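You operate a simulated robot arm through the tools that you are given. There is no shell and no other tool.

You run a simulated robot arm. Do the job below in one go: nothing can be reset, and whatever is moved stays where it is left.

Task
Pull out the emergency button, press reset, select HAND and press start.
Fine: all on the cabinet door, in that order; reset and start once each; the display ends on RUNNING; leave the door latch alone.

The check looks at the end state, three seconds after you hand in, the way a careful person would. Anything else that was tipped, shoved, dropped, spilled or broken makes it a failure.

Robot
A 7-joint arm with a two-finger parallel gripper, fixed in place. Base frame: the origin is at the foot of the arm, x ahead of it, y to its left, z up. Units: m, degrees, N and s.
With the tool pointing down near the work surface it reaches from about 0.1 to 0.62 m from the base axis. Its first joint turns from -66.0 to 66.0 degrees. Payload 1.57 kg.
Tool frame: the origin (TCP) lies between the finger pads and is the grasp point; the fingertips stand 0.03 m ahead of it; z points along the fingers, y is the line along which they close. The gripper opens to 0.11 m. The fingers are 0.024 m wide and 0.012 m thick; the gripper's body (0.048 by 0.112 m) begins 0.078 m behind the TCP.
Orientation is that of the tool frame in the base frame, as a unit quaternion [w, x, y, z]. With the fingers straight down and closing along the base's y, the tool's x points along the base's -x, its y along +y and its z along -z.

Tools
- The arm moves only by the tool send_rows. Its argument "moves" is a list that holds one entry, the list of rows, each a list of 6 numbers: the shift along the tool's x, y, z in m, then the turn, a rotation vector about the tool's x, y, z in degrees. In form: [[[tx, ty, tz, rx, ry, rz], ...]]. A call has 1 to 20 rows; each row is the pose to reach, as a shift and turn from the pose commanded when the call began, along the tool's axes at that moment. "claw" is the gripper command, from -1 (fully open) to 1 (shut), values between in proportion, set as the call begins (left out, the last holds). Each row takes 0.2 s and may step no farther than 0.05 m and 8.6 degrees from the row before; otherwise, or with a gripper value out of range, the whole call is refused. Where a pose cannot be reached the arm comes as near as it can. A force on the tool above 50 N (or 10 N above the force at the start of the call, whichever is more), or a blocked arm, ends the call early, and 0.2 s more pass. The fingers move at their own pace (about 0.108 m/s each) and stop on an object; they squeeze with about 27 N. The grip force told is the motor's: it shows also when the fingers shut on nothing. Time passes only in rows, and 0.2 s behind the last, so rows that repeat a pose let the fingers close. It gives the time, the measured TCP pose, the force on the tool (base axes), the opening and the grip force at its end, in the units of the frame above (readings bear some noise), with the torque about the TCP (base axes, N m) and any sound that the robot's microphone picked up.
- Cameras (640 x 400 px; columns grow to the right, rows downward): "scene" is fixed at [0.1657, -0.3866, 1.4472]; the picture's right is [0.79, -0.61, 0.00], its down [-0.09, -0.12, -0.99] and it looks along [0.61, 0.78, -0.15] (base axes); focal length 214 px, centre (320, 200). "wrist" rides on the gripper at [0.07, 0.016, -0.141] in the tool frame; the picture's right is [-0.23, 0.97, 0.00], its down [-0.86, -0.20, -0.48] and it looks along [-0.47, -0.11, 0.88] (tool axes); focal length 222 px, centre (320, 200). There is no depth. A picture from a camera that has moved, and an enlarged one, comes with that camera's place and axes in the base frame and with its lens.
- get_image(camera): a new picture of that camera. No time passes.
- zoom(camera, box): a new picture of the part [left, top, right, bottom] of that camera's present view, enlarged. No time passes.
- job_done(): hands the job in; it is judged then, once.

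Nothing tells you positions but the pictures and the camera data. Unless the task says otherwise, let go and move clear before handing in.

The tools are called after "Emit:" by a JSON object that holds its "api" and its "payload". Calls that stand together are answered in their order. send_rows: Moves the arm, as the interface text tells. Its arguments: {"type":"object","properties":{"moves":{"type":"array","items":{"type":"array","items":{"type":"array","items":{"type":"number"}}}},"claw":{"type":"number"}},"required":["moves"]} The other tools are called the same way: get_image (camera) takes a picture; zoom (camera, box) takes an enlarged picture of a part of a camera's view; job_done () hands the job in.

At the start:

```text
clock: 0.0
eef_pos: [0.3591, 0.0415, 1.3321]
tool_rot: [0.0, 0.0, 1.0, 0.0]
force: [0.2, 0.6, 0.0]
ft_torque: [0.03, 0.02, 0.01]
finger_gap: 0.11
finger_force: 0.0
```

scene: 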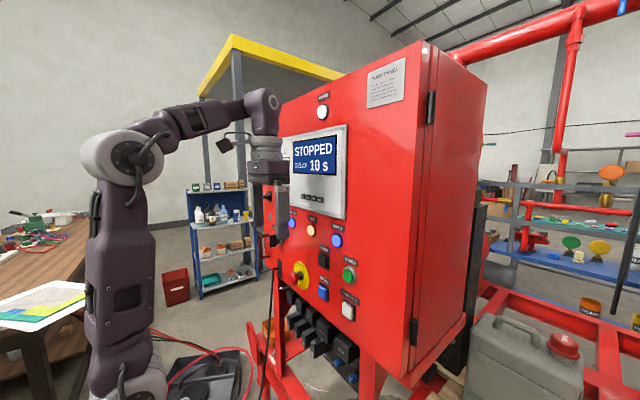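
wrist: 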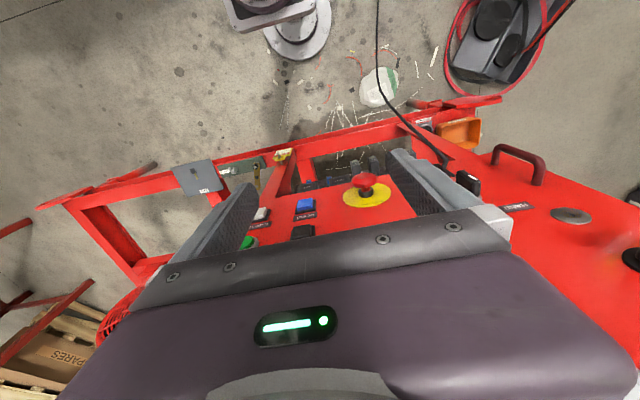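

I see a red control cabinet ahead of the arm with a display reading STOPPED, some buttons, a selector and a yellow/red emergency button. I'll look more closely before moving.

Emit:
{"api": "zoom", "payload": {"camera": "scene", "box": [260, 200, 380, 330]}}

Emit:
{"api": "zoom", "payload": {"camera": "scene", "box": [240, 80, 440, 220]}}

Emit:
{"api": "zoom", "payload": {"camera": "wrist", "box": [220, 140, 460, 260]}}

```text
3.08 times, centred on (320, 265) of scene
camera zoom: at [0.1657, -0.3866, 1.4472], right [0.79, -0.61, 0.0], down [-0.09, -0.12, -0.99], along [0.61, 0.78, -0.15], focal length 660 px, centre (320, 0)
```

zoom: 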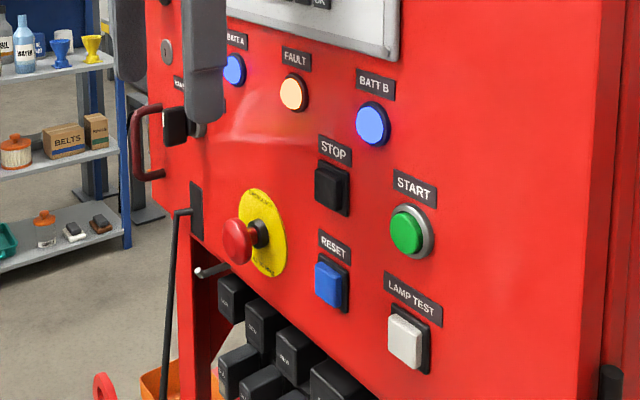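

```text
2.86 times, centred on (340, 150) of scene
camera zoom: at [0.1657, -0.3866, 1.4472], right [0.79, -0.61, 0.0], down [-0.09, -0.12, -0.99], along [0.61, 0.78, -0.15], focal length 613 px, centre (263, 343)
```

zoom: 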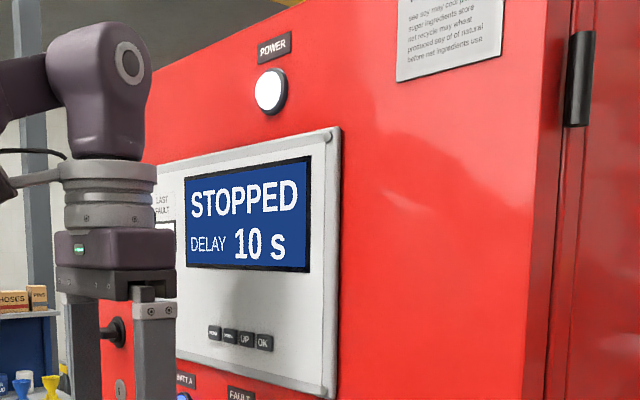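

```text
2.67 times, centred on (340, 200) of wrist
camera zoom: at [0.2883, 0.058, 1.4743], right [0.23, 0.97, 0.0], down [0.85, -0.2, 0.48], along [0.47, -0.11, -0.88], focal length 592 px, centre (267, 200)
```

zoom: 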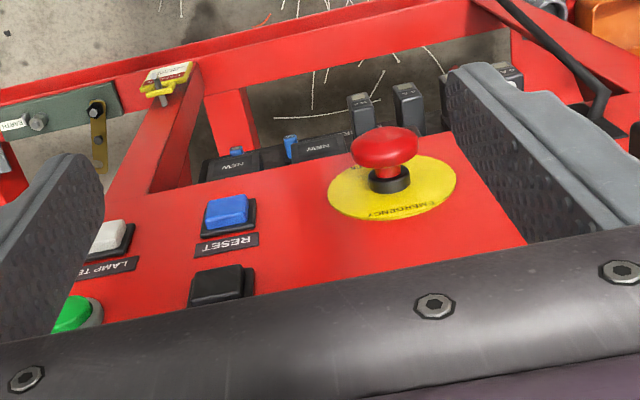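

The door faces the arm (about -x). I put the red knob near [0.45, 0.095, 1.14], RESET near [0.47, -0.01, 1.145] and STOP above RESET. The selector is hidden behind the gripper, so I'll tilt the tool forward in place and look again.

Emit:
{"api": "send_rows", "payload": {"moves": [[[0, 0, 0, 0, -8, 0], [0, 0, 0, 0, -16, 0], [0, 0, 0, 0, -24, 0], [0, 0, 0, 0, -32, 0], [0, 0, 0, 0, -40, 0], [0, 0, 0, 0, -45, 0]]]}}

```text
clock: 1.4
eef_pos: [0.3592, 0.042, 1.3339]
tool_rot: [0.385, 0.0, 0.923, 0.0]
force: [-1.0, 0.2, -0.6]
ft_torque: [-0.01, 0.02, 0.02]
finger_gap: 0.1098
finger_force: 0.1
```

Emit:
{"api": "get_image", "payload": {"camera": "scene"}}

Emit:
{"api": "get_image", "payload": {"camera": "wrist"}}

```text
taken
```

scene: 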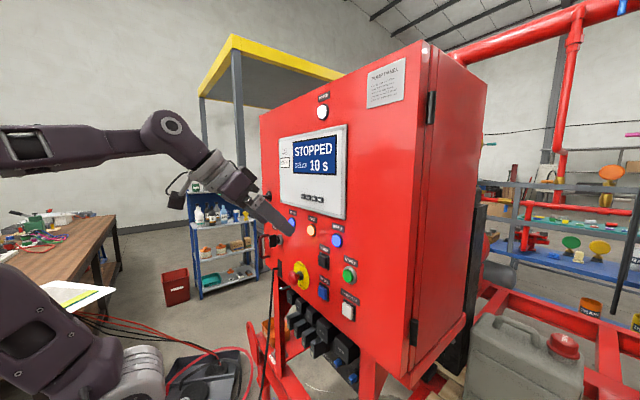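

```text
taken
camera wrist: at [0.2091, 0.0576, 1.3837], right [0.16, 0.97, 0.16], down [0.26, -0.2, 0.94], along [0.95, -0.11, -0.29], focal length 222 px, centre (320, 200)
```

wrist: 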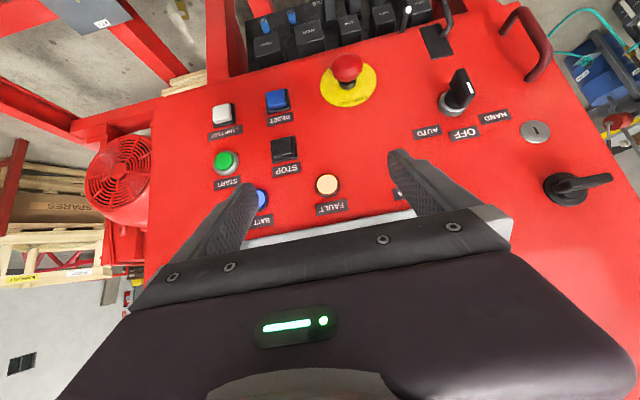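

Now the whole lower panel is in view (upside down): a three-position selector AUTO/OFF/HAND left of the knob, with a key lock and a door latch lever beyond it. I'll zoom for details.

Emit:
{"api": "zoom", "payload": {"camera": "wrist", "box": [390, 40, 620, 220]}}

Emit:
{"api": "zoom", "payload": {"camera": "wrist", "box": [190, 40, 400, 220]}}

Emit:
{"api": "zoom", "payload": {"camera": "scene", "box": [250, 180, 370, 330]}}

Emit:
{"api": "zoom", "payload": {"camera": "scene", "box": [260, 80, 360, 220]}}

```text
2.22 times, centred on (505, 130) of wrist
camera zoom: at [0.2091, 0.0576, 1.3837], right [0.16, 0.97, 0.16], down [0.26, -0.2, 0.94], along [0.95, -0.11, -0.29], focal length 494 px, centre (-91, 356)
```

zoom: 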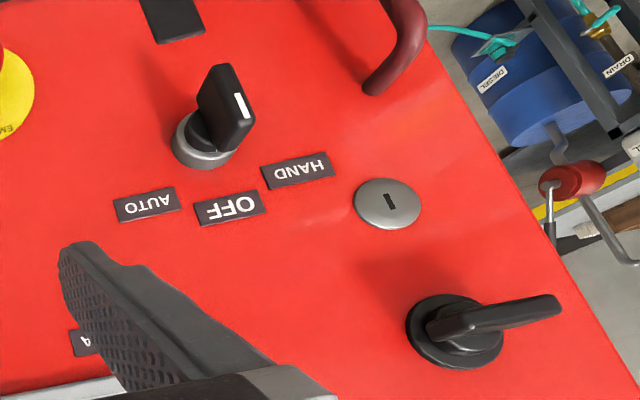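

```text
2.22 times, centred on (295, 130) of wrist
camera zoom: at [0.2091, 0.0576, 1.3837], right [0.16, 0.97, 0.16], down [0.26, -0.2, 0.94], along [0.95, -0.11, -0.29], focal length 494 px, centre (376, 356)
```

zoom: 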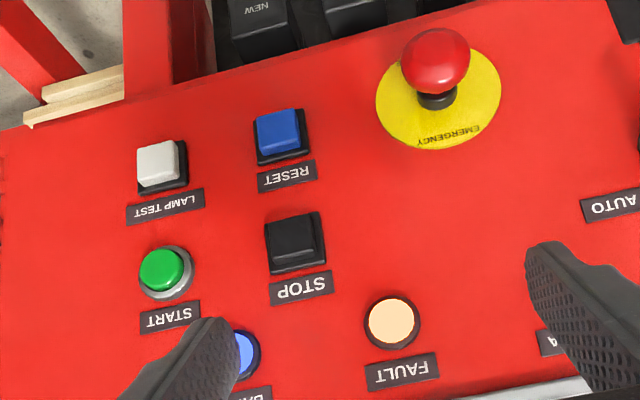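

```text
2.67 times, centred on (310, 255) of scene
camera zoom: at [0.1657, -0.3866, 1.4472], right [0.79, -0.61, 0.0], down [-0.09, -0.12, -0.99], along [0.61, 0.78, -0.15], focal length 572 px, centre (347, 53)
```

zoom: 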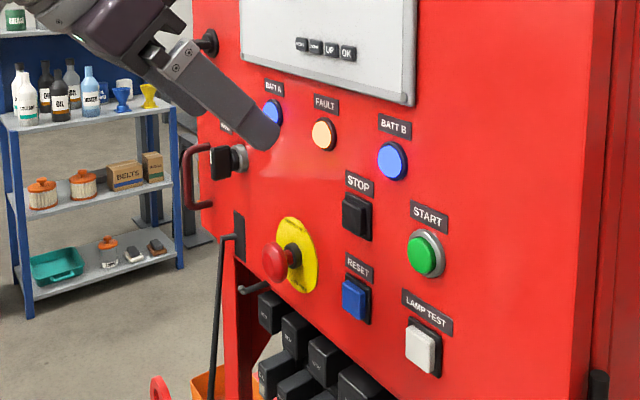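

```text
2.86 times, centred on (310, 150) of scene
camera zoom: at [0.1657, -0.3866, 1.4472], right [0.79, -0.61, 0.0], down [-0.09, -0.12, -0.99], along [0.61, 0.78, -0.15], focal length 613 px, centre (349, 343)
```

zoom: 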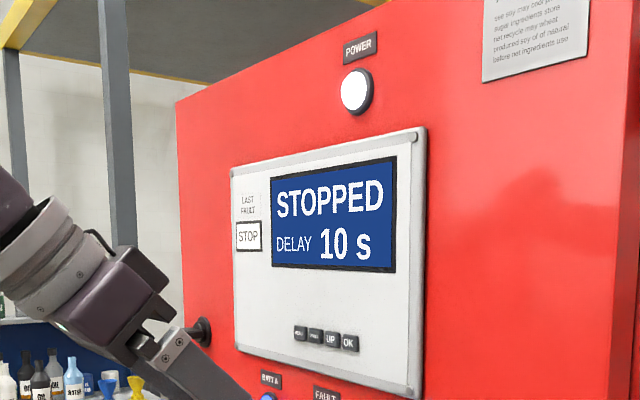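

Emit:
{"api": "zoom", "payload": {"camera": "wrist", "box": [430, 55, 520, 145]}}

Emit:
{"api": "zoom", "payload": {"camera": "scene", "box": [255, 215, 305, 265]}}

Emit:
{"api": "zoom", "payload": {"camera": "wrist", "box": [310, 40, 390, 115]}}

```text
4.44 times, centred on (475, 100) of wrist
camera zoom: at [0.2091, 0.0576, 1.3837], right [0.16, 0.97, 0.16], down [0.26, -0.2, 0.94], along [0.95, -0.11, -0.29], focal length 987 px, centre (-369, 644)
```

zoom: 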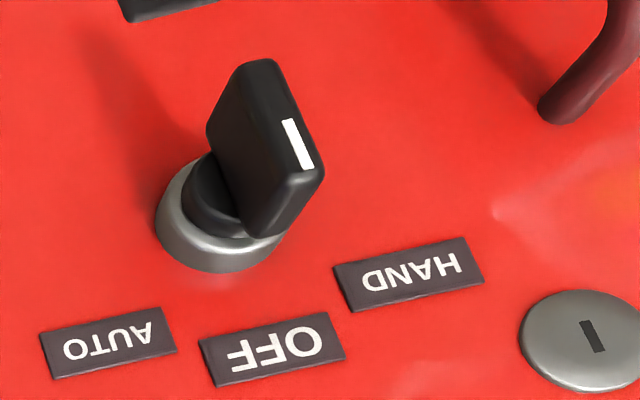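

```text
8.00 times, centred on (280, 240) of scene
camera zoom: at [0.1657, -0.3866, 1.4472], right [0.79, -0.61, 0.0], down [-0.09, -0.12, -0.99], along [0.61, 0.78, -0.15], focal length 1716 px, centre (640, -120)
```

zoom: 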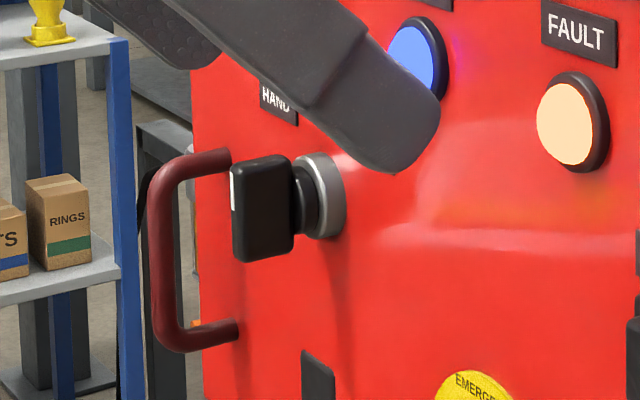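

```text
5.33 times, centred on (350, 78) of wrist
camera zoom: at [0.2091, 0.0576, 1.3837], right [0.16, 0.97, 0.16], down [0.26, -0.2, 0.94], along [0.95, -0.11, -0.29], focal length 1185 px, centre (160, 853)
```

zoom: 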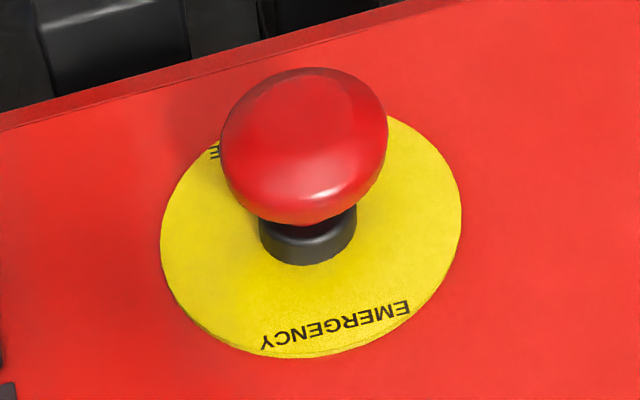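

The selector mark points up at OFF, with HAND on the left. The knob head is about 4 cm wide at about [0.447, 0.095, 1.141]. I'll move to a standoff in front of the knob with the tool tilted closer to horizontal and the fingers about 7 cm apart.

Emit:
{"api": "send_rows", "payload": {"moves": [[[0.015, 0.007, 0.019, 0, -4, 0], [0.03, 0.014, 0.038, 0, -8, 0], [0.045, 0.021, 0.056, 0, -12, 0], [0.06, 0.027, 0.075, 0, -16, 0], [0.075, 0.034, 0.094, 0, -20, 0], [0.09, 0.04, 0.113, 0, -25, 0], [0.105, 0.047, 0.131, 0, -25, 0], [0.12, 0.0535, 0.15, 0, -25, 0], [0.12, 0.0535, 0.15, 0, -25, 0]]], "claw": -0.3}}

```text
clock: 3.4
eef_pos: [0.372, 0.0799, 1.1997]
tool_rot: [0.55, -0.003, 0.835, 0.004]
force: [-0.5, 0.2, 0.0]
ft_torque: [0.03, 0.0, 0.01]
finger_gap: 0.0715
finger_force: 0.0
out of reach, approached as far as the arm can: row 6, 7, 8, 9
```

The last rows were out of reach, so the arm stopped at about [0.372, 0.080, 1.200] with the tool 23° below horizontal. I'll check the views before choosing a less extreme tilt.

Emit:
{"api": "get_image", "payload": {"camera": "scene"}}

Emit:
{"api": "get_image", "payload": {"camera": "wrist"}}

```text
taken
```

scene: 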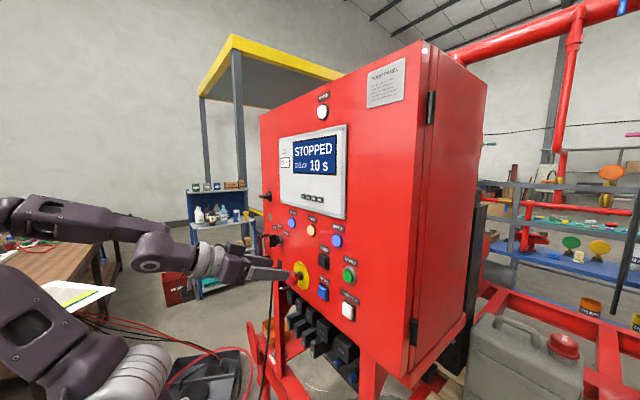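

```text
taken
camera wrist: at [0.2147, 0.0945, 1.1917], right [0.08, 0.97, 0.21], down [-0.1, -0.2, 0.97], along [0.99, -0.1, 0.08], focal length 222 px, centre (320, 200)
```

wrist: 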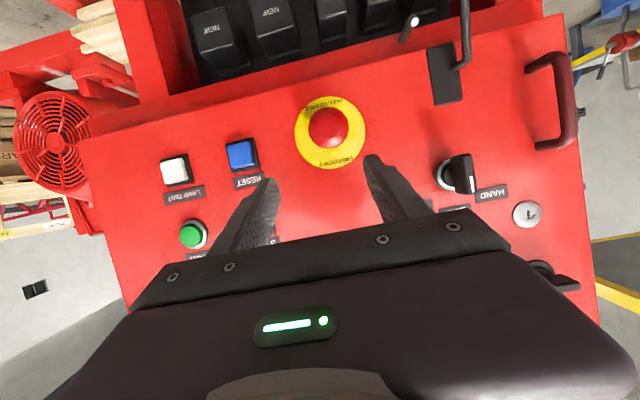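

The two views agree on the knob at [0.447, 0.096, 1.140]. I'll make a small tilt-only move first, to see which pose the next shifts are measured from.

Emit:
{"api": "send_rows", "payload": {"moves": [[[0, 0, 0, 0, 4, 0], [0, 0, 0, 0, 8, 0]]]}}

```text
clock: 4.0
eef_pos: [0.3729, 0.0779, 1.2009]
tool_rot: [0.49, -0.002, 0.872, 0.003]
force: [0.5, -0.3, 0.1]
ft_torque: [0.01, 0.02, 0.0]
finger_gap: 0.0715
finger_force: 0.0
```

Shifts count from where the arm actually stopped. Next is a pre-grasp about 6 cm short of the knob along the finger axis.

Emit:
{"api": "send_rows", "payload": {"moves": [[[0.005, 0.006, 0.008, 0, 0, 0], [0.01, 0.012, 0.016, 0, 0, 0], [0.0138, 0.0181, 0.0249, 0, 0, 0], [0.0138, 0.0181, 0.0249, 0, 0, 0]]]}}

Emit:
{"api": "get_image", "payload": {"camera": "wrist"}}

Emit:
{"api": "zoom", "payload": {"camera": "scene", "box": [220, 210, 380, 330]}}

```text
clock: 5.0
eef_pos: [0.3869, 0.096, 1.1749]
tool_rot: [0.491, -0.002, 0.871, 0.002]
force: [0.3, -0.1, 0.1]
ft_torque: [0.0, 0.01, 0.0]
finger_gap: 0.0716
finger_force: 0.1
```

```text
taken
camera wrist: at [0.2293, 0.1113, 1.1887], right [0.11, 0.97, 0.2], down [0.04, -0.2, 0.98], along [0.99, -0.1, -0.06], focal length 222 px, centre (320, 200)
```

wrist: 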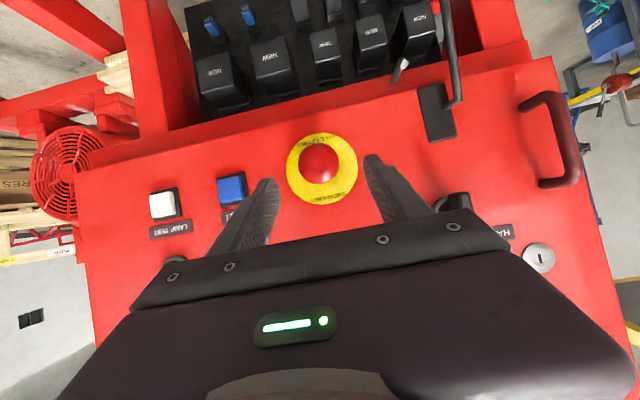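

```text
3.33 times, centred on (300, 270) of scene
camera zoom: at [0.1657, -0.3866, 1.4472], right [0.79, -0.61, 0.0], down [-0.09, -0.12, -0.99], along [0.61, 0.78, -0.15], focal length 715 px, centre (387, -33)
```

zoom: 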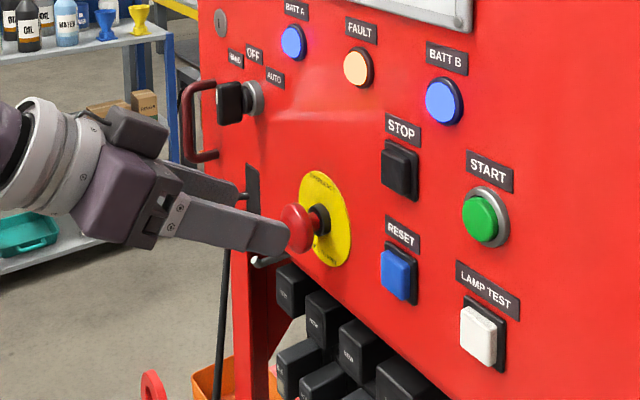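

The fingers straddle the knob correctly, with the centre about 1 mm off in y. I'll advance 58 mm along the fingers and then close on the head.

Emit:
{"api": "send_rows", "payload": {"moves": [[[0, 0, 0.012, 0, 0, 0], [0, -0.0005, 0.024, 0, 0, 0], [0, -0.001, 0.036, 0, 0, 0], [0, -0.001, 0.048, 0, 0, 0], [0, -0.001, 0.058, 0, 0, 0], [0, -0.001, 0.058, 0, 0, 0]]]}}

Emit:
{"api": "get_image", "payload": {"camera": "wrist"}}

Emit:
{"api": "zoom", "payload": {"camera": "scene", "box": [240, 220, 340, 310]}}

```text
clock: 6.4
eef_pos: [0.4377, 0.0964, 1.1452]
tool_rot: [0.491, -0.003, 0.871, 0.003]
force: [-0.2, -0.2, -0.7]
ft_torque: [-0.01, -0.01, 0.0]
finger_gap: 0.0715
finger_force: 0.1
```

```text
taken
camera wrist: at [0.2794, 0.111, 1.1583], right [0.11, 0.97, 0.2], down [0.04, -0.2, 0.98], along [0.99, -0.1, -0.06], focal length 222 px, centre (320, 200)
```

wrist: 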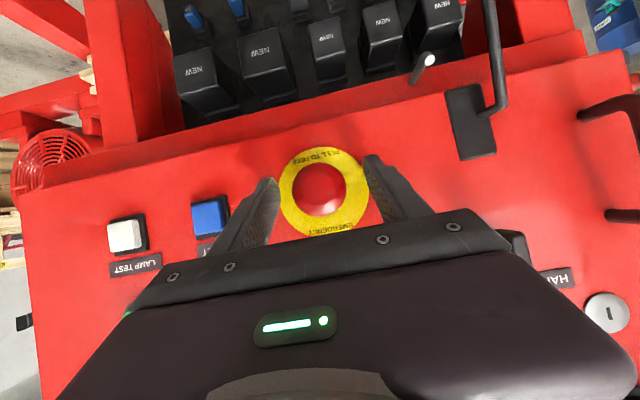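

```text
4.44 times, centred on (290, 265) of scene
camera zoom: at [0.1657, -0.3866, 1.4472], right [0.79, -0.61, 0.0], down [-0.09, -0.12, -0.99], along [0.61, 0.78, -0.15], focal length 953 px, centre (453, -89)
```

zoom: 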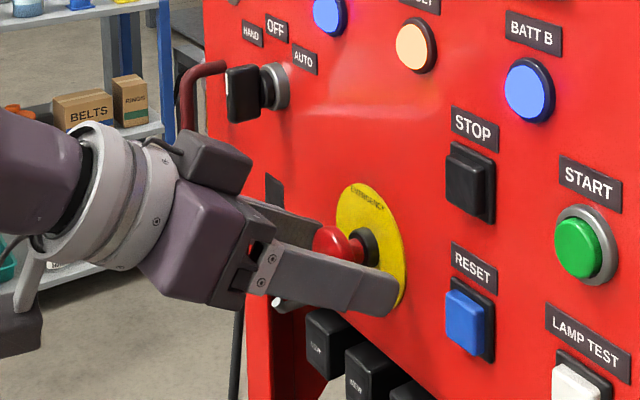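

The knob sits between the pads at mid-finger depth. I'll close the gripper on it.

Emit:
{"api": "send_rows", "payload": {"moves": [[[0, 0, 0, 0, 0, 0], [0, 0, 0, 0, 0, 0], [0, 0, 0, 0, 0, 0], [0, 0, 0, 0, 0, 0]]], "claw": 1}}

Emit:
{"api": "zoom", "payload": {"camera": "wrist", "box": [220, 120, 420, 260]}}

```text
clock: 7.4
eef_pos: [0.4361, 0.0952, 1.1442]
tool_rot: [0.491, -0.002, 0.871, 0.003]
force: [1.1, -13.9, -0.4]
ft_torque: [-0.05, -0.04, -0.13]
finger_gap: 0.0395
finger_force: 44.7
```

```text
2.86 times, centred on (320, 190) of wrist
camera zoom: at [0.2793, 0.1102, 1.1583], right [0.11, 0.97, 0.2], down [0.04, -0.2, 0.98], along [0.99, -0.1, -0.06], focal length 635 px, centre (320, 229)
```

zoom: 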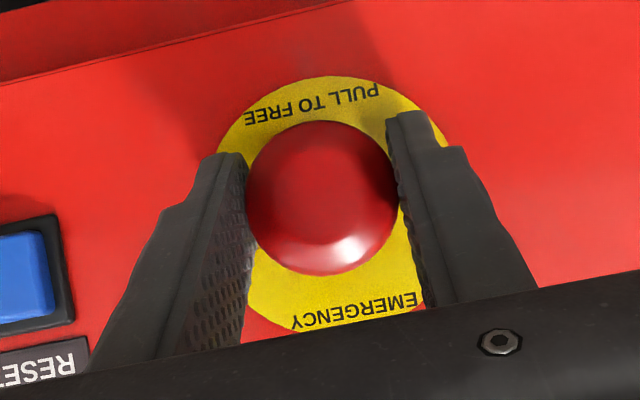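

It's gripped at 39.5 mm with a small sideways preload. I'll pull straight back (-x) in small steps and ease the preload as I go.

Emit:
{"api": "send_rows", "payload": {"moves": [[[0.0, -0.001, 0.0, 0, 0, 0], [0.0016, -0.0015, -0.0026, 0, 0, 0], [0.0031, -0.0015, -0.0051, 0, 0, 0], [0.0047, -0.0015, -0.0077, 0, 0, 0], [0.0062, -0.0015, -0.0103, 0, 0, 0], [0.0078, -0.0015, -0.0128, 0, 0, 0]]]}}

Emit:
{"api": "get_image", "payload": {"camera": "scene"}}

Emit:
{"api": "zoom", "payload": {"camera": "scene", "box": [240, 220, 340, 310]}}

Emit:
{"api": "zoom", "payload": {"camera": "wrist", "box": [220, 120, 420, 260]}}

```text
clock: 8.8
eef_pos: [0.4235, 0.0946, 1.1459]
tool_rot: [0.492, -0.003, 0.871, 0.004]
force: [38.7, 12.3, -14.8]
ft_torque: [0.02, 0.11, 0.0]
finger_gap: 0.0397
finger_force: 45.0
```

```text
taken
```

scene: 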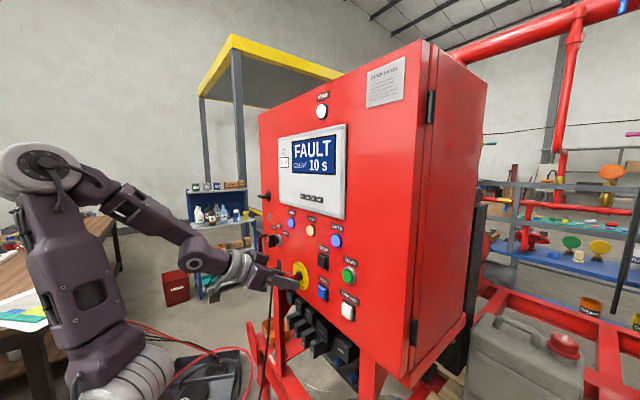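

```text
4.44 times, centred on (290, 265) of scene
camera zoom: at [0.1672, -0.3862, 1.4471], right [0.79, -0.61, 0.0], down [-0.1, -0.12, -0.99], along [0.61, 0.78, -0.15], focal length 953 px, centre (453, -89)
```

zoom: 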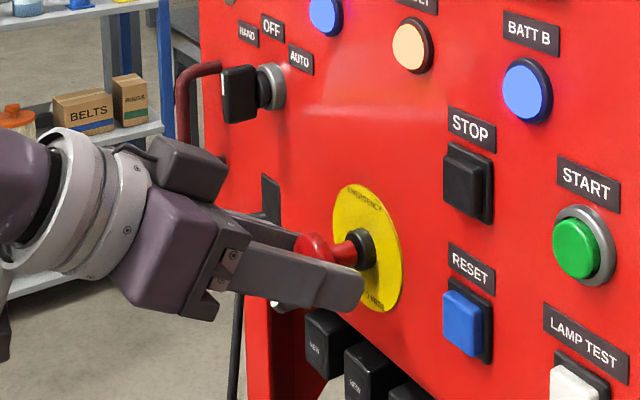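

```text
2.86 times, centred on (320, 190) of wrist
camera zoom: at [0.2652, 0.1093, 1.1589], right [0.11, 0.97, 0.2], down [0.03, -0.2, 0.98], along [0.99, -0.1, -0.06], focal length 635 px, centre (320, 229)
```

zoom: 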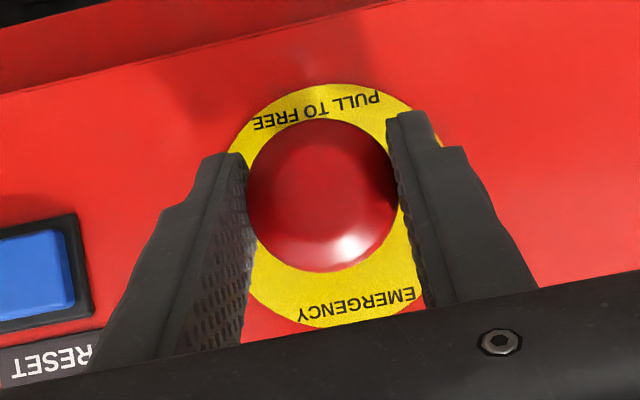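

The knob came out: its stem is visible and the display changed to FAULT. I'll open the fingers and back straight off along the finger axis.

Emit:
{"api": "send_rows", "payload": {"moves": [[[0, 0, 0, 0, 0, 0], [0, 0, 0, 0, 0, 0], [0, 0, 0, 0, 0, 0]]], "claw": -0.3}}

Emit:
{"api": "send_rows", "payload": {"moves": [[[0, 0, -0.012, 0, 0, 0], [0, 0, -0.024, 0, 0, 0], [0, 0, -0.036, 0, 0, 0], [0, 0, -0.048, 0, 0, 0], [0, 0, -0.055, 0, 0, 0], [0, 0, -0.055, 0, 0, 0]]]}}

Emit:
{"api": "get_image", "payload": {"camera": "wrist"}}

Emit:
{"api": "zoom", "payload": {"camera": "scene", "box": [240, 200, 380, 330]}}

```text
clock: 9.6
eef_pos: [0.4207, 0.0948, 1.1454]
tool_rot: [0.491, -0.004, 0.871, 0.004]
force: [0.7, -0.2, 0.4]
ft_torque: [-0.02, 0.0, 0.0]
finger_gap: 0.0715
finger_force: 0.1
```

```text
clock: 11.0
eef_pos: [0.3735, 0.0934, 1.1735]
tool_rot: [0.491, -0.004, 0.871, 0.004]
force: [0.2, -0.3, 0.0]
ft_torque: [0.0, -0.01, 0.03]
finger_gap: 0.0714
finger_force: 0.1
```

```text
taken
camera wrist: at [0.2164, 0.108, 1.1872], right [0.11, 0.97, 0.2], down [0.04, -0.2, 0.98], along [0.99, -0.1, -0.06], focal length 222 px, centre (320, 200)
```

wrist: 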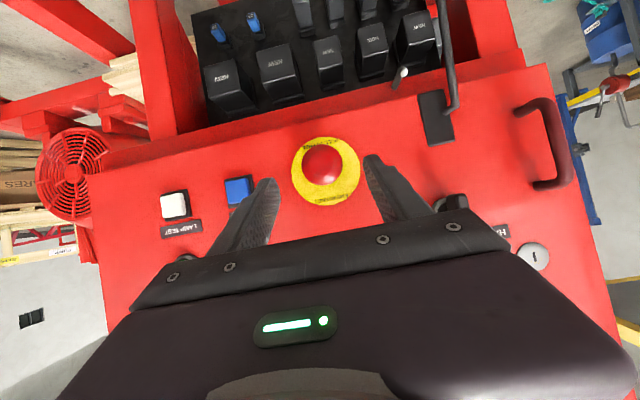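

```text
3.08 times, centred on (310, 265) of scene
camera zoom: at [0.1657, -0.3866, 1.4472], right [0.79, -0.61, 0.0], down [-0.09, -0.12, -0.99], along [0.61, 0.78, -0.15], focal length 660 px, centre (351, 0)
```

zoom: 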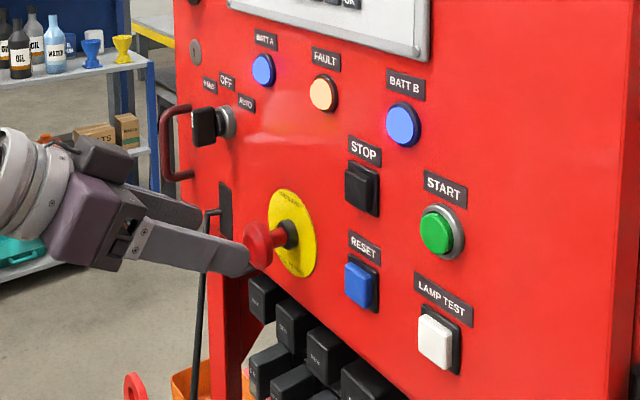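

The knob stays out. Now I'll close the fingers and move sideways, clear of the knob, to a point in front of RESET at about [0.466, -0.012, 1.146].

Emit:
{"api": "send_rows", "payload": {"moves": [[[0.0, 0.0, 0.0, 0, 0, 0], [0.0, -0.02, 0.0, 0, 0, 0], [0.005, -0.045, 0.003, 0, 0, 0], [0.01, -0.07, 0.006, 0, 0, 0], [0.015, -0.09, 0.009, 0, 0, 0], [0.0192, -0.1054, 0.0117, 0, 0, 0], [0.0192, -0.1054, 0.0117, 0, 0, 0]]], "claw": 1}}

Emit:
{"api": "get_image", "payload": {"camera": "wrist"}}

Emit:
{"api": "zoom", "payload": {"camera": "scene", "box": [240, 200, 380, 330]}}

```text
clock: 12.6
eef_pos: [0.3843, -0.0068, 1.1712]
tool_rot: [0.491, -0.003, 0.871, 0.003]
force: [0.3, 0.5, -0.3]
ft_torque: [-0.03, 0.0, 0.02]
finger_gap: 0.0
finger_force: 21.1
out of reach, approached as far as the arm can: row 3, 4, 5, 6, 7
```

```text
taken
camera wrist: at [0.228, 0.0084, 1.1854], right [0.11, 0.97, 0.2], down [0.04, -0.2, 0.98], along [0.99, -0.1, -0.06], focal length 222 px, centre (320, 200)
```

wrist: 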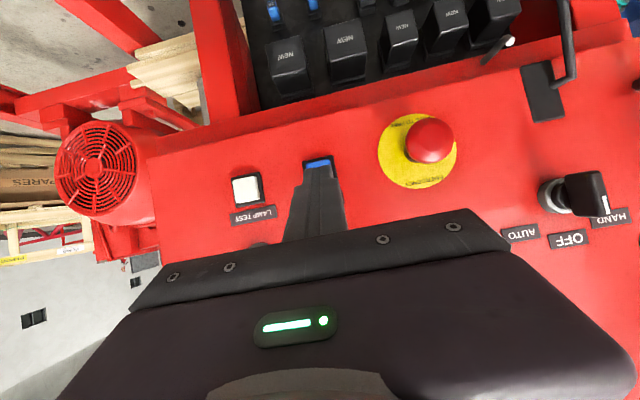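

```text
3.08 times, centred on (310, 265) of scene
camera zoom: at [0.1657, -0.3866, 1.4472], right [0.79, -0.61, 0.0], down [-0.09, -0.12, -0.99], along [0.61, 0.78, -0.15], focal length 660 px, centre (351, 0)
```

zoom: 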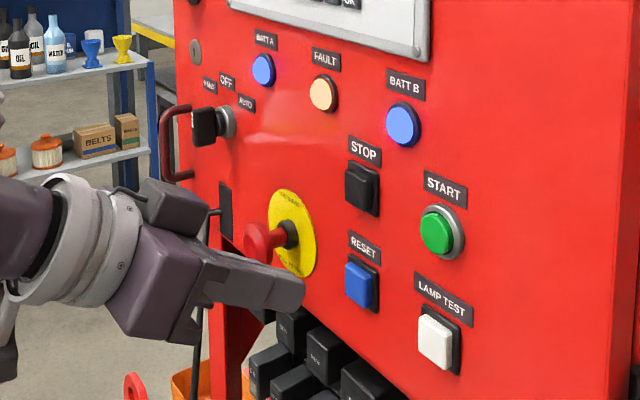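

The arm is at its inner reach limit, so I'll combine the drop with a forward move to about [0.41, -0.012, 1.151] and recheck the alignment.

Emit:
{"api": "send_rows", "payload": {"moves": [[[0.001, -0.002, 0.011, 0, 0, 0], [0.002, -0.004, 0.022, 0, 0, 0], [0.0037, -0.0052, 0.0324, 0, 0, 0], [0.0037, -0.0052, 0.0324, 0, 0, 0]]]}}

Emit:
{"api": "zoom", "payload": {"camera": "wrist", "box": [240, 130, 420, 250]}}

Emit:
{"api": "zoom", "payload": {"camera": "scene", "box": [280, 240, 370, 320]}}

```text
clock: 13.6
eef_pos: [0.4122, -0.0102, 1.1584]
tool_rot: [0.491, -0.003, 0.871, 0.004]
force: [-0.8, -0.6, -0.3]
ft_torque: [0.01, -0.02, 0.01]
finger_gap: 0.0
finger_force: 21.7
out of reach, approached as far as the arm can: row 2, 3, 4
```

```text
3.33 times, centred on (330, 190) of wrist
camera zoom: at [0.2552, 0.0044, 1.1716], right [0.11, 0.97, 0.2], down [0.04, -0.2, 0.98], along [0.99, -0.1, -0.06], focal length 740 px, centre (287, 233)
```

zoom: 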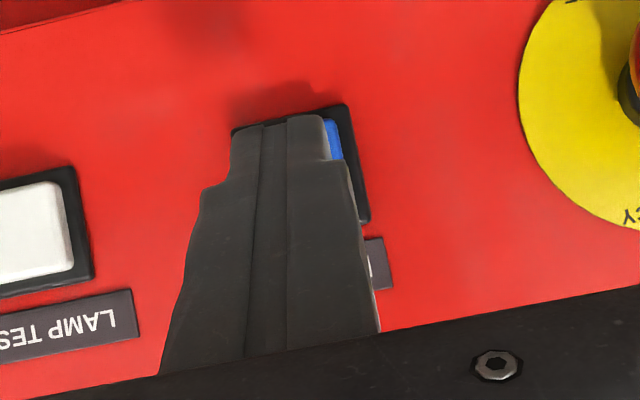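

```text
5.00 times, centred on (325, 280) of scene
camera zoom: at [0.1657, -0.3866, 1.4472], right [0.79, -0.61, 0.0], down [-0.09, -0.12, -0.99], along [0.61, 0.78, -0.15], focal length 1072 px, centre (295, -200)
```

zoom: 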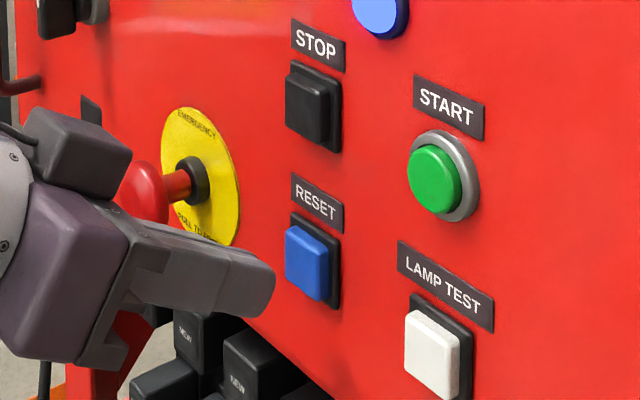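

The fingertips are about 2 cm in front of RESET and nearly centred. I'll move to about 4 mm off its face, then press in small steps while watching the force.

Emit:
{"api": "send_rows", "payload": {"moves": [[[-0.001, -0.001, 0.007, 0, 0, 0], [-0.002, -0.0018, 0.014, 0, 0, 0], [-0.0029, -0.0018, 0.0191, 0, 0, 0], [-0.0029, -0.0018, 0.0191, 0, 0, 0]]]}}

Emit:
{"api": "zoom", "payload": {"camera": "scene", "box": [280, 240, 370, 320]}}

Emit:
{"api": "zoom", "payload": {"camera": "wrist", "box": [240, 130, 420, 250]}}

```text
clock: 14.6
eef_pos: [0.4314, -0.0126, 1.1504]
tool_rot: [0.491, -0.003, 0.871, 0.003]
force: [-0.6, 0.5, 0.6]
ft_torque: [-0.02, 0.01, 0.01]
finger_gap: 0.0001
finger_force: 21.8
```

```text
5.00 times, centred on (325, 280) of scene
camera zoom: at [0.1657, -0.3866, 1.4472], right [0.79, -0.61, 0.0], down [-0.09, -0.12, -0.99], along [0.61, 0.78, -0.15], focal length 1072 px, centre (295, -200)
```

zoom: 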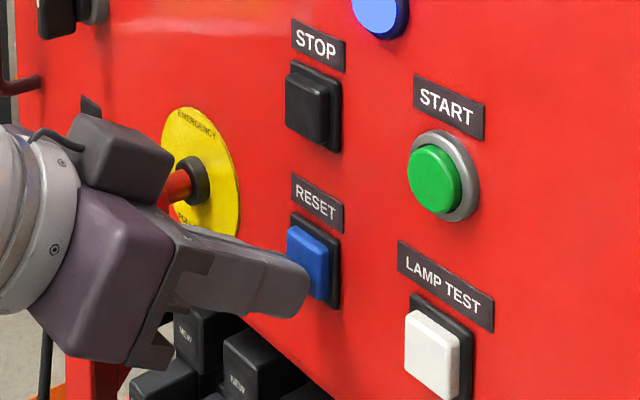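

```text
3.33 times, centred on (330, 190) of wrist
camera zoom: at [0.2738, 0.0028, 1.1639], right [0.11, 0.97, 0.2], down [0.04, -0.2, 0.98], along [0.99, -0.1, -0.06], focal length 740 px, centre (287, 233)
```

zoom: 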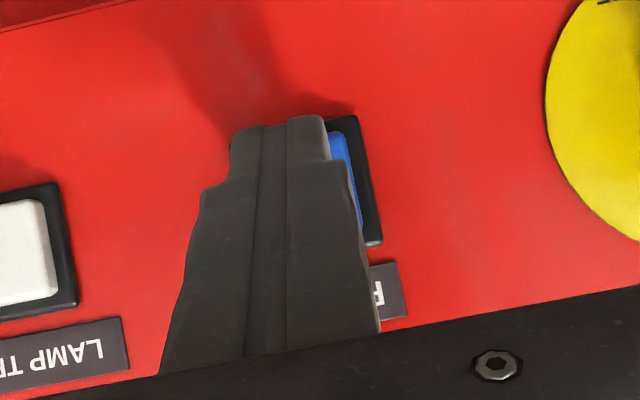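

The upper fingertip edge is about 3 mm off the blue face and near its centre. I'll press forward 8 mm in 2 mm steps.

Emit:
{"api": "send_rows", "payload": {"moves": [[[-0.00104, 0, 0.00171, 0, 0, 0], [-0.00208, 0, 0.00342, 0, 0, 0], [-0.00312, 0, 0.00513, 0, 0, 0], [-0.00416, 0, 0.00684, 0, 0, 0]]]}}

Emit:
{"api": "get_image", "payload": {"camera": "scene"}}

Emit:
{"api": "zoom", "payload": {"camera": "scene", "box": [280, 240, 370, 320]}}

```text
clock: 15.6
eef_pos: [0.4383, -0.012, 1.1512]
tool_rot: [0.491, -0.002, 0.871, 0.003]
force: [-13.7, -0.6, -3.7]
ft_torque: [0.01, 0.22, 0.02]
finger_gap: 0.0
finger_force: 21.6
heard: click
```

```text
taken
```

scene: 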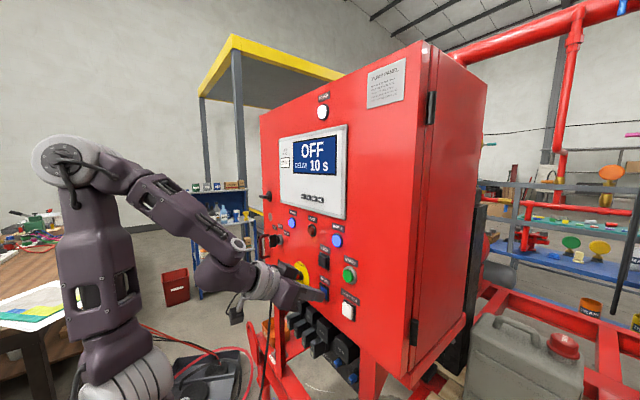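

```text
5.00 times, centred on (325, 280) of scene
camera zoom: at [0.1653, -0.3866, 1.4472], right [0.79, -0.61, 0.0], down [-0.09, -0.12, -0.99], along [0.61, 0.78, -0.15], focal length 1072 px, centre (295, -200)
```

zoom: 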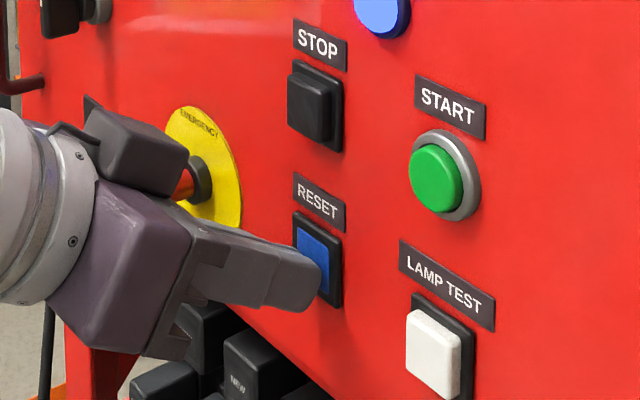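

RESET clicked once: the display reads OFF and the fault lamp is out. I'll back straight off and move up and left to a viewing spot in front of the selector.

Emit:
{"api": "send_rows", "payload": {"moves": [[[0.0021, 0, -0.0034, 0, 0, 0], [0.0015, 0, -0.015, 0, 0, 0], [0.0005, 0, -0.0278, 0, 0, 0], [-0.02, 0.01, -0.05, 0, 0, 0], [-0.045, 0.03, -0.075, 0, 0, 0], [-0.0677, 0.06, -0.0985, 0, 0, 0], [-0.067, 0.1, -0.101, 0, 0, 0], [-0.067, 0.145, -0.103, 0, 0, 0], [-0.0668, 0.187, -0.1038, 0, 0, 0], [-0.0668, 0.187, -0.1038, 0, 0, 0]]]}}

Emit:
{"api": "get_image", "payload": {"camera": "wrist"}}

Emit:
{"api": "zoom", "payload": {"camera": "scene", "box": [240, 190, 340, 290]}}

Emit:
{"api": "get_image", "payload": {"camera": "scene"}}

```text
clock: 17.8
eef_pos: [0.3824, 0.1729, 1.2623]
tool_rot: [0.491, -0.003, 0.871, 0.003]
force: [0.4, 0.1, 0.1]
ft_torque: [-0.03, -0.01, 0.01]
finger_gap: 0.0
finger_force: 21.6
```

```text
taken
camera wrist: at [0.2249, 0.188, 1.2762], right [0.11, 0.97, 0.2], down [0.04, -0.2, 0.98], along [0.99, -0.1, -0.06], focal length 222 px, centre (320, 200)
```

wrist: 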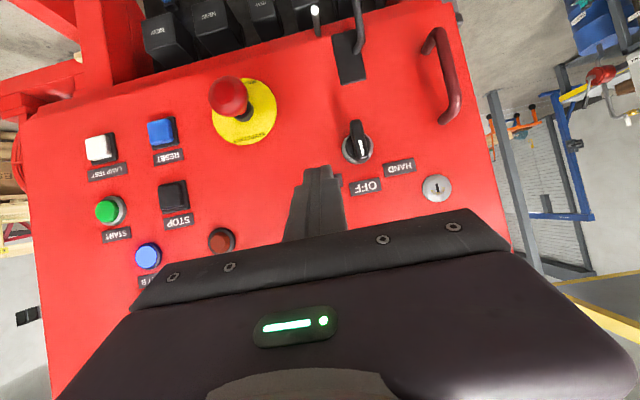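

```text
4.00 times, centred on (290, 240) of scene
camera zoom: at [0.1657, -0.3866, 1.4472], right [0.79, -0.61, 0.0], down [-0.09, -0.12, -0.99], along [0.61, 0.78, -0.15], focal length 858 px, centre (440, 40)
```

zoom: 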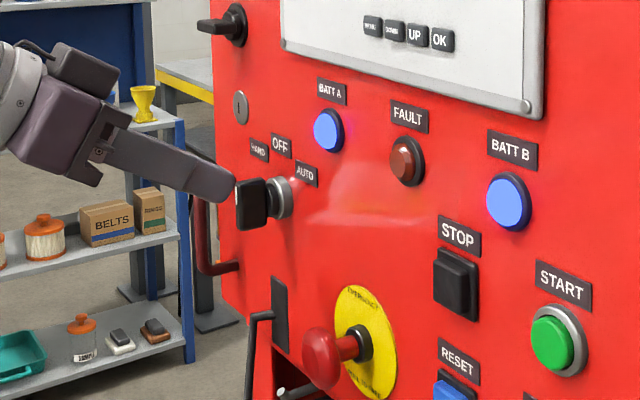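

```text
taken
```

scene: 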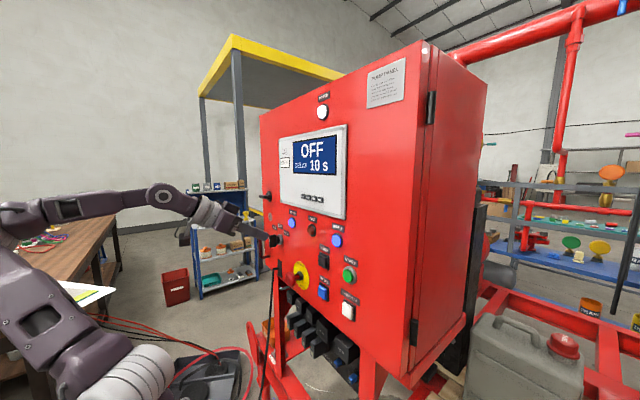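

Emit:
{"api": "zoom", "payload": {"camera": "wrist", "box": [280, 90, 460, 210]}}

Emit:
{"api": "zoom", "payload": {"camera": "scene", "box": [250, 215, 310, 255]}}

```text
3.33 times, centred on (370, 150) of wrist
camera zoom: at [0.2249, 0.188, 1.2762], right [0.11, 0.97, 0.2], down [0.04, -0.2, 0.98], along [0.99, -0.1, -0.06], focal length 740 px, centre (153, 367)
```

zoom: 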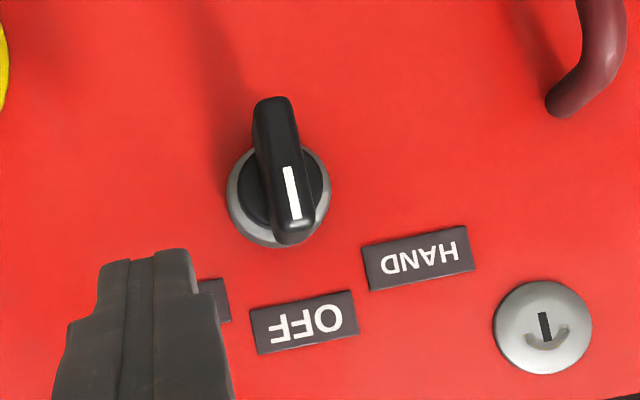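

```text
10.00 times, centred on (280, 235) of scene
camera zoom: at [0.1657, -0.3866, 1.4472], right [0.79, -0.61, 0.0], down [-0.09, -0.12, -0.99], along [0.61, 0.78, -0.15], focal length 2145 px, centre (720, -150)
```

zoom: 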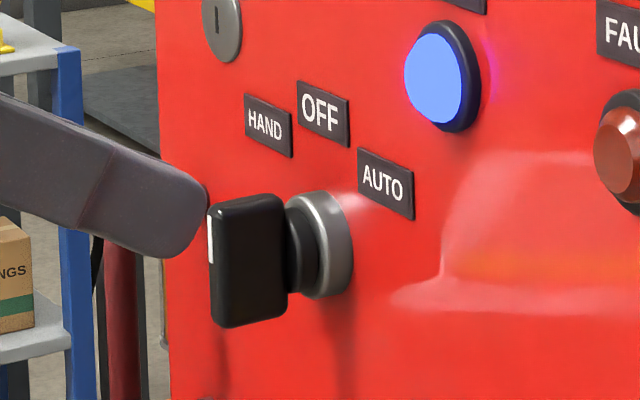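

The selector blade is vertical at OFF: front face about [0.434, 0.212, 1.218], 39 mm tall and 10 mm thick. I'll put the closed fingertips just right of its upper half, then push that end left towards HAND.

Emit:
{"api": "send_rows", "payload": {"moves": [[[-0.003, 0.002, 0.011, 0, 0, 0], [-0.006, 0.004, 0.022, 0, 0, 0], [-0.009, 0.006, 0.033, 0, 0, 0], [-0.0125, 0.0075, 0.0423, 0, 0, 0], [-0.0125, 0.0075, 0.0423, 0, 0, 0]]]}}

Emit:
{"api": "zoom", "payload": {"camera": "wrist", "box": [260, 100, 440, 220]}}

Emit:
{"api": "zoom", "payload": {"camera": "scene", "box": [250, 215, 310, 255]}}

```text
clock: 19.0
eef_pos: [0.4252, 0.1816, 1.2505]
tool_rot: [0.49, -0.003, 0.871, 0.003]
force: [-0.2, -0.4, 0.3]
ft_torque: [0.01, 0.01, -0.01]
finger_gap: 0.0001
finger_force: 21.6
```

```text
3.33 times, centred on (350, 160) of wrist
camera zoom: at [0.2683, 0.1965, 1.2642], right [0.11, 0.97, 0.2], down [0.04, -0.2, 0.98], along [0.99, -0.1, -0.06], focal length 740 px, centre (220, 333)
```

zoom: 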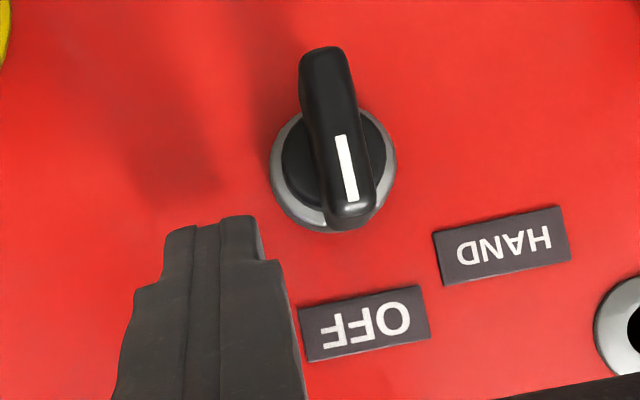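

```text
10.00 times, centred on (280, 235) of scene
camera zoom: at [0.1657, -0.3866, 1.4472], right [0.79, -0.61, 0.0], down [-0.09, -0.12, -0.99], along [0.61, 0.78, -0.15], focal length 2145 px, centre (720, -150)
```

zoom: 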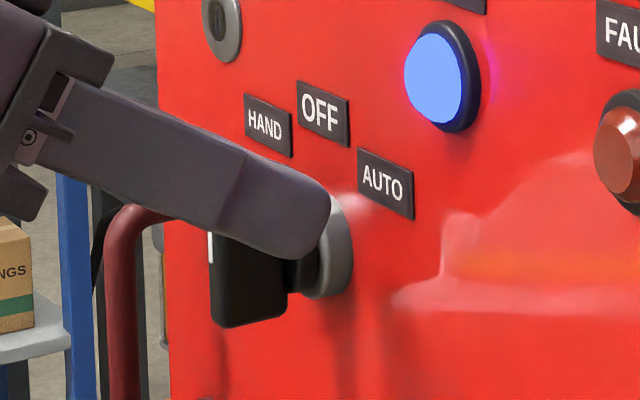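

The fingertips are level with the upper third of the blade and about 12 mm to its right. I'll lower 3 mm and push left in small steps.

Emit:
{"api": "send_rows", "payload": {"moves": [[[0.0026, 0.002, 0.0016, 0, 0, 0], [0.0026, 0.006, 0.0016, 0, 0, 0], [0.0026, 0.01, 0.0016, 0, 0, 0], [0.0026, 0.013, 0.0016, 0, 0, 0], [0.0026, 0.016, 0.0016, 0, 0, 0]]]}}

Emit:
{"api": "zoom", "payload": {"camera": "wrist", "box": [260, 100, 440, 220]}}

Emit:
{"api": "zoom", "payload": {"camera": "scene", "box": [250, 215, 310, 255]}}

```text
clock: 20.2
eef_pos: [0.4266, 0.1975, 1.2483]
tool_rot: [0.49, -0.002, 0.872, 0.003]
force: [-0.4, -0.7, 1.4]
ft_torque: [-0.01, 0.01, 0.01]
finger_gap: 0.0
finger_force: 21.3
```

```text
3.33 times, centred on (350, 160) of wrist
camera zoom: at [0.2689, 0.2128, 1.2615], right [0.11, 0.97, 0.2], down [0.04, -0.2, 0.98], along [0.99, -0.1, -0.06], focal length 740 px, centre (220, 333)
```

zoom: 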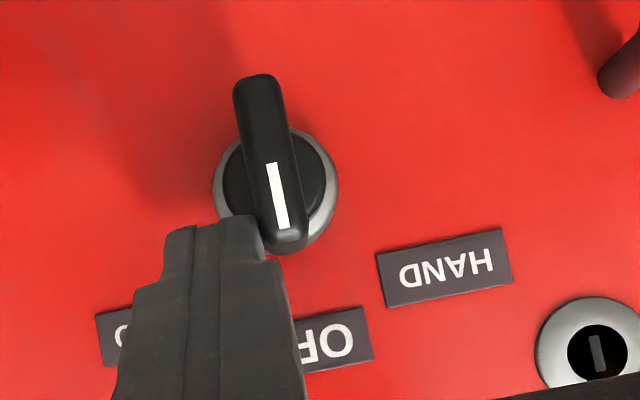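

```text
10.00 times, centred on (280, 235) of scene
camera zoom: at [0.1657, -0.3866, 1.4472], right [0.79, -0.61, 0.0], down [-0.09, -0.12, -0.99], along [0.61, 0.78, -0.15], focal length 2145 px, centre (720, -150)
```

zoom: 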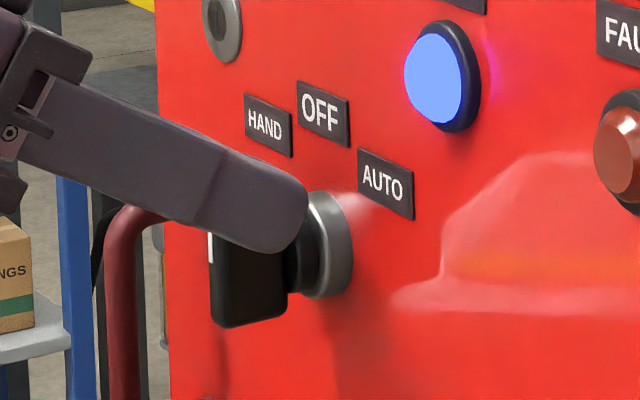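

The fingertips are just touching the blade. I'll keep pushing left in 2 mm steps.

Emit:
{"api": "send_rows", "payload": {"moves": [[[0, 0.002, 0, 0, 0, 0], [0, 0.004, 0, 0, 0, 0], [0, 0.006, 0, 0, 0, 0]]]}}

Emit:
{"api": "zoom", "payload": {"camera": "wrist", "box": [260, 100, 440, 220]}}

```text
clock: 21.0
eef_pos: [0.4248, 0.2036, 1.2472]
tool_rot: [0.491, -0.003, 0.871, 0.003]
force: [-0.7, -0.4, 0.3]
ft_torque: [-0.02, 0.0, -0.05]
finger_gap: 0.0
finger_force: 21.0
```

```text
3.33 times, centred on (350, 160) of wrist
camera zoom: at [0.2689, 0.2191, 1.2614], right [0.11, 0.97, 0.2], down [0.04, -0.2, 0.98], along [0.99, -0.1, -0.06], focal length 740 px, centre (220, 333)
```

zoom: 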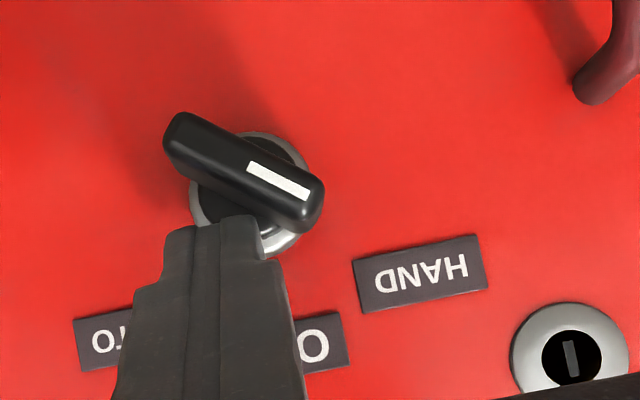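

The selector snapped round and its mark now points at HAND. I'll check the display, then back away.

Emit:
{"api": "send_rows", "payload": {"moves": [[[0, -0.004, 0, 0, 0, 0], [0, -0.006, -0.012, 0, 0, 0], [0, -0.008, -0.03, 0, 0, 0], [0, -0.008, -0.05, 0, 0, 0], [0, -0.008, -0.05, 0, 0, 0]]]}}

Emit:
{"api": "get_image", "payload": {"camera": "wrist"}}

Emit:
{"api": "zoom", "payload": {"camera": "scene", "box": [250, 100, 390, 330]}}

Emit:
{"api": "zoom", "payload": {"camera": "scene", "box": [270, 120, 350, 200]}}

```text
clock: 22.2
eef_pos: [0.3849, 0.1948, 1.2742]
tool_rot: [0.492, -0.002, 0.871, 0.003]
force: [0.1, -0.1, -0.2]
ft_torque: [0.02, -0.01, 0.01]
finger_gap: 0.0
finger_force: 21.1
```

```text
taken
camera wrist: at [0.2265, 0.2098, 1.2883], right [0.11, 0.97, 0.2], down [0.04, -0.2, 0.98], along [0.99, -0.1, -0.06], focal length 222 px, centre (320, 200)
```

wrist: 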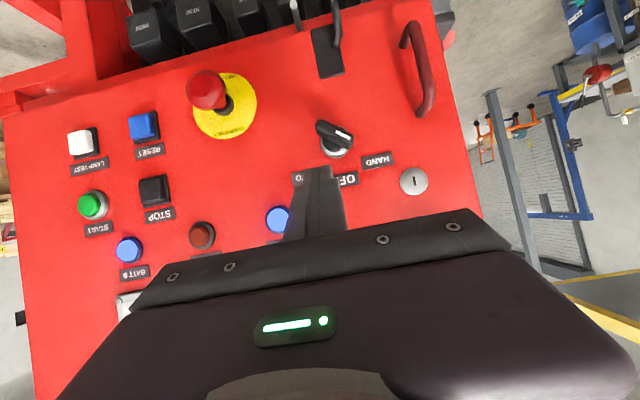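

```text
1.74 times, centred on (320, 215) of scene
camera zoom: at [0.1657, -0.3866, 1.4472], right [0.79, -0.61, 0.0], down [-0.09, -0.12, -0.99], along [0.61, 0.78, -0.15], focal length 373 px, centre (320, 174)
```

zoom: 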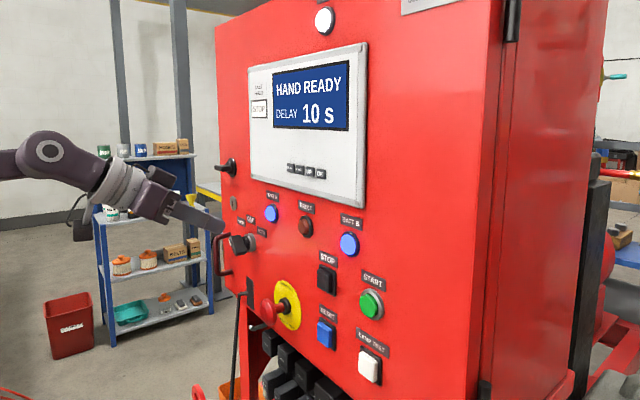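

```text
5.00 times, centred on (310, 160) of scene
camera zoom: at [0.1657, -0.3866, 1.4472], right [0.79, -0.61, 0.0], down [-0.09, -0.12, -0.99], along [0.61, 0.78, -0.15], focal length 1072 px, centre (370, 400)
```

zoom: 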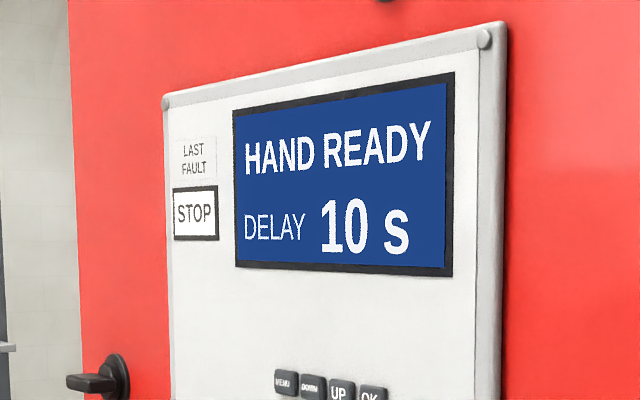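

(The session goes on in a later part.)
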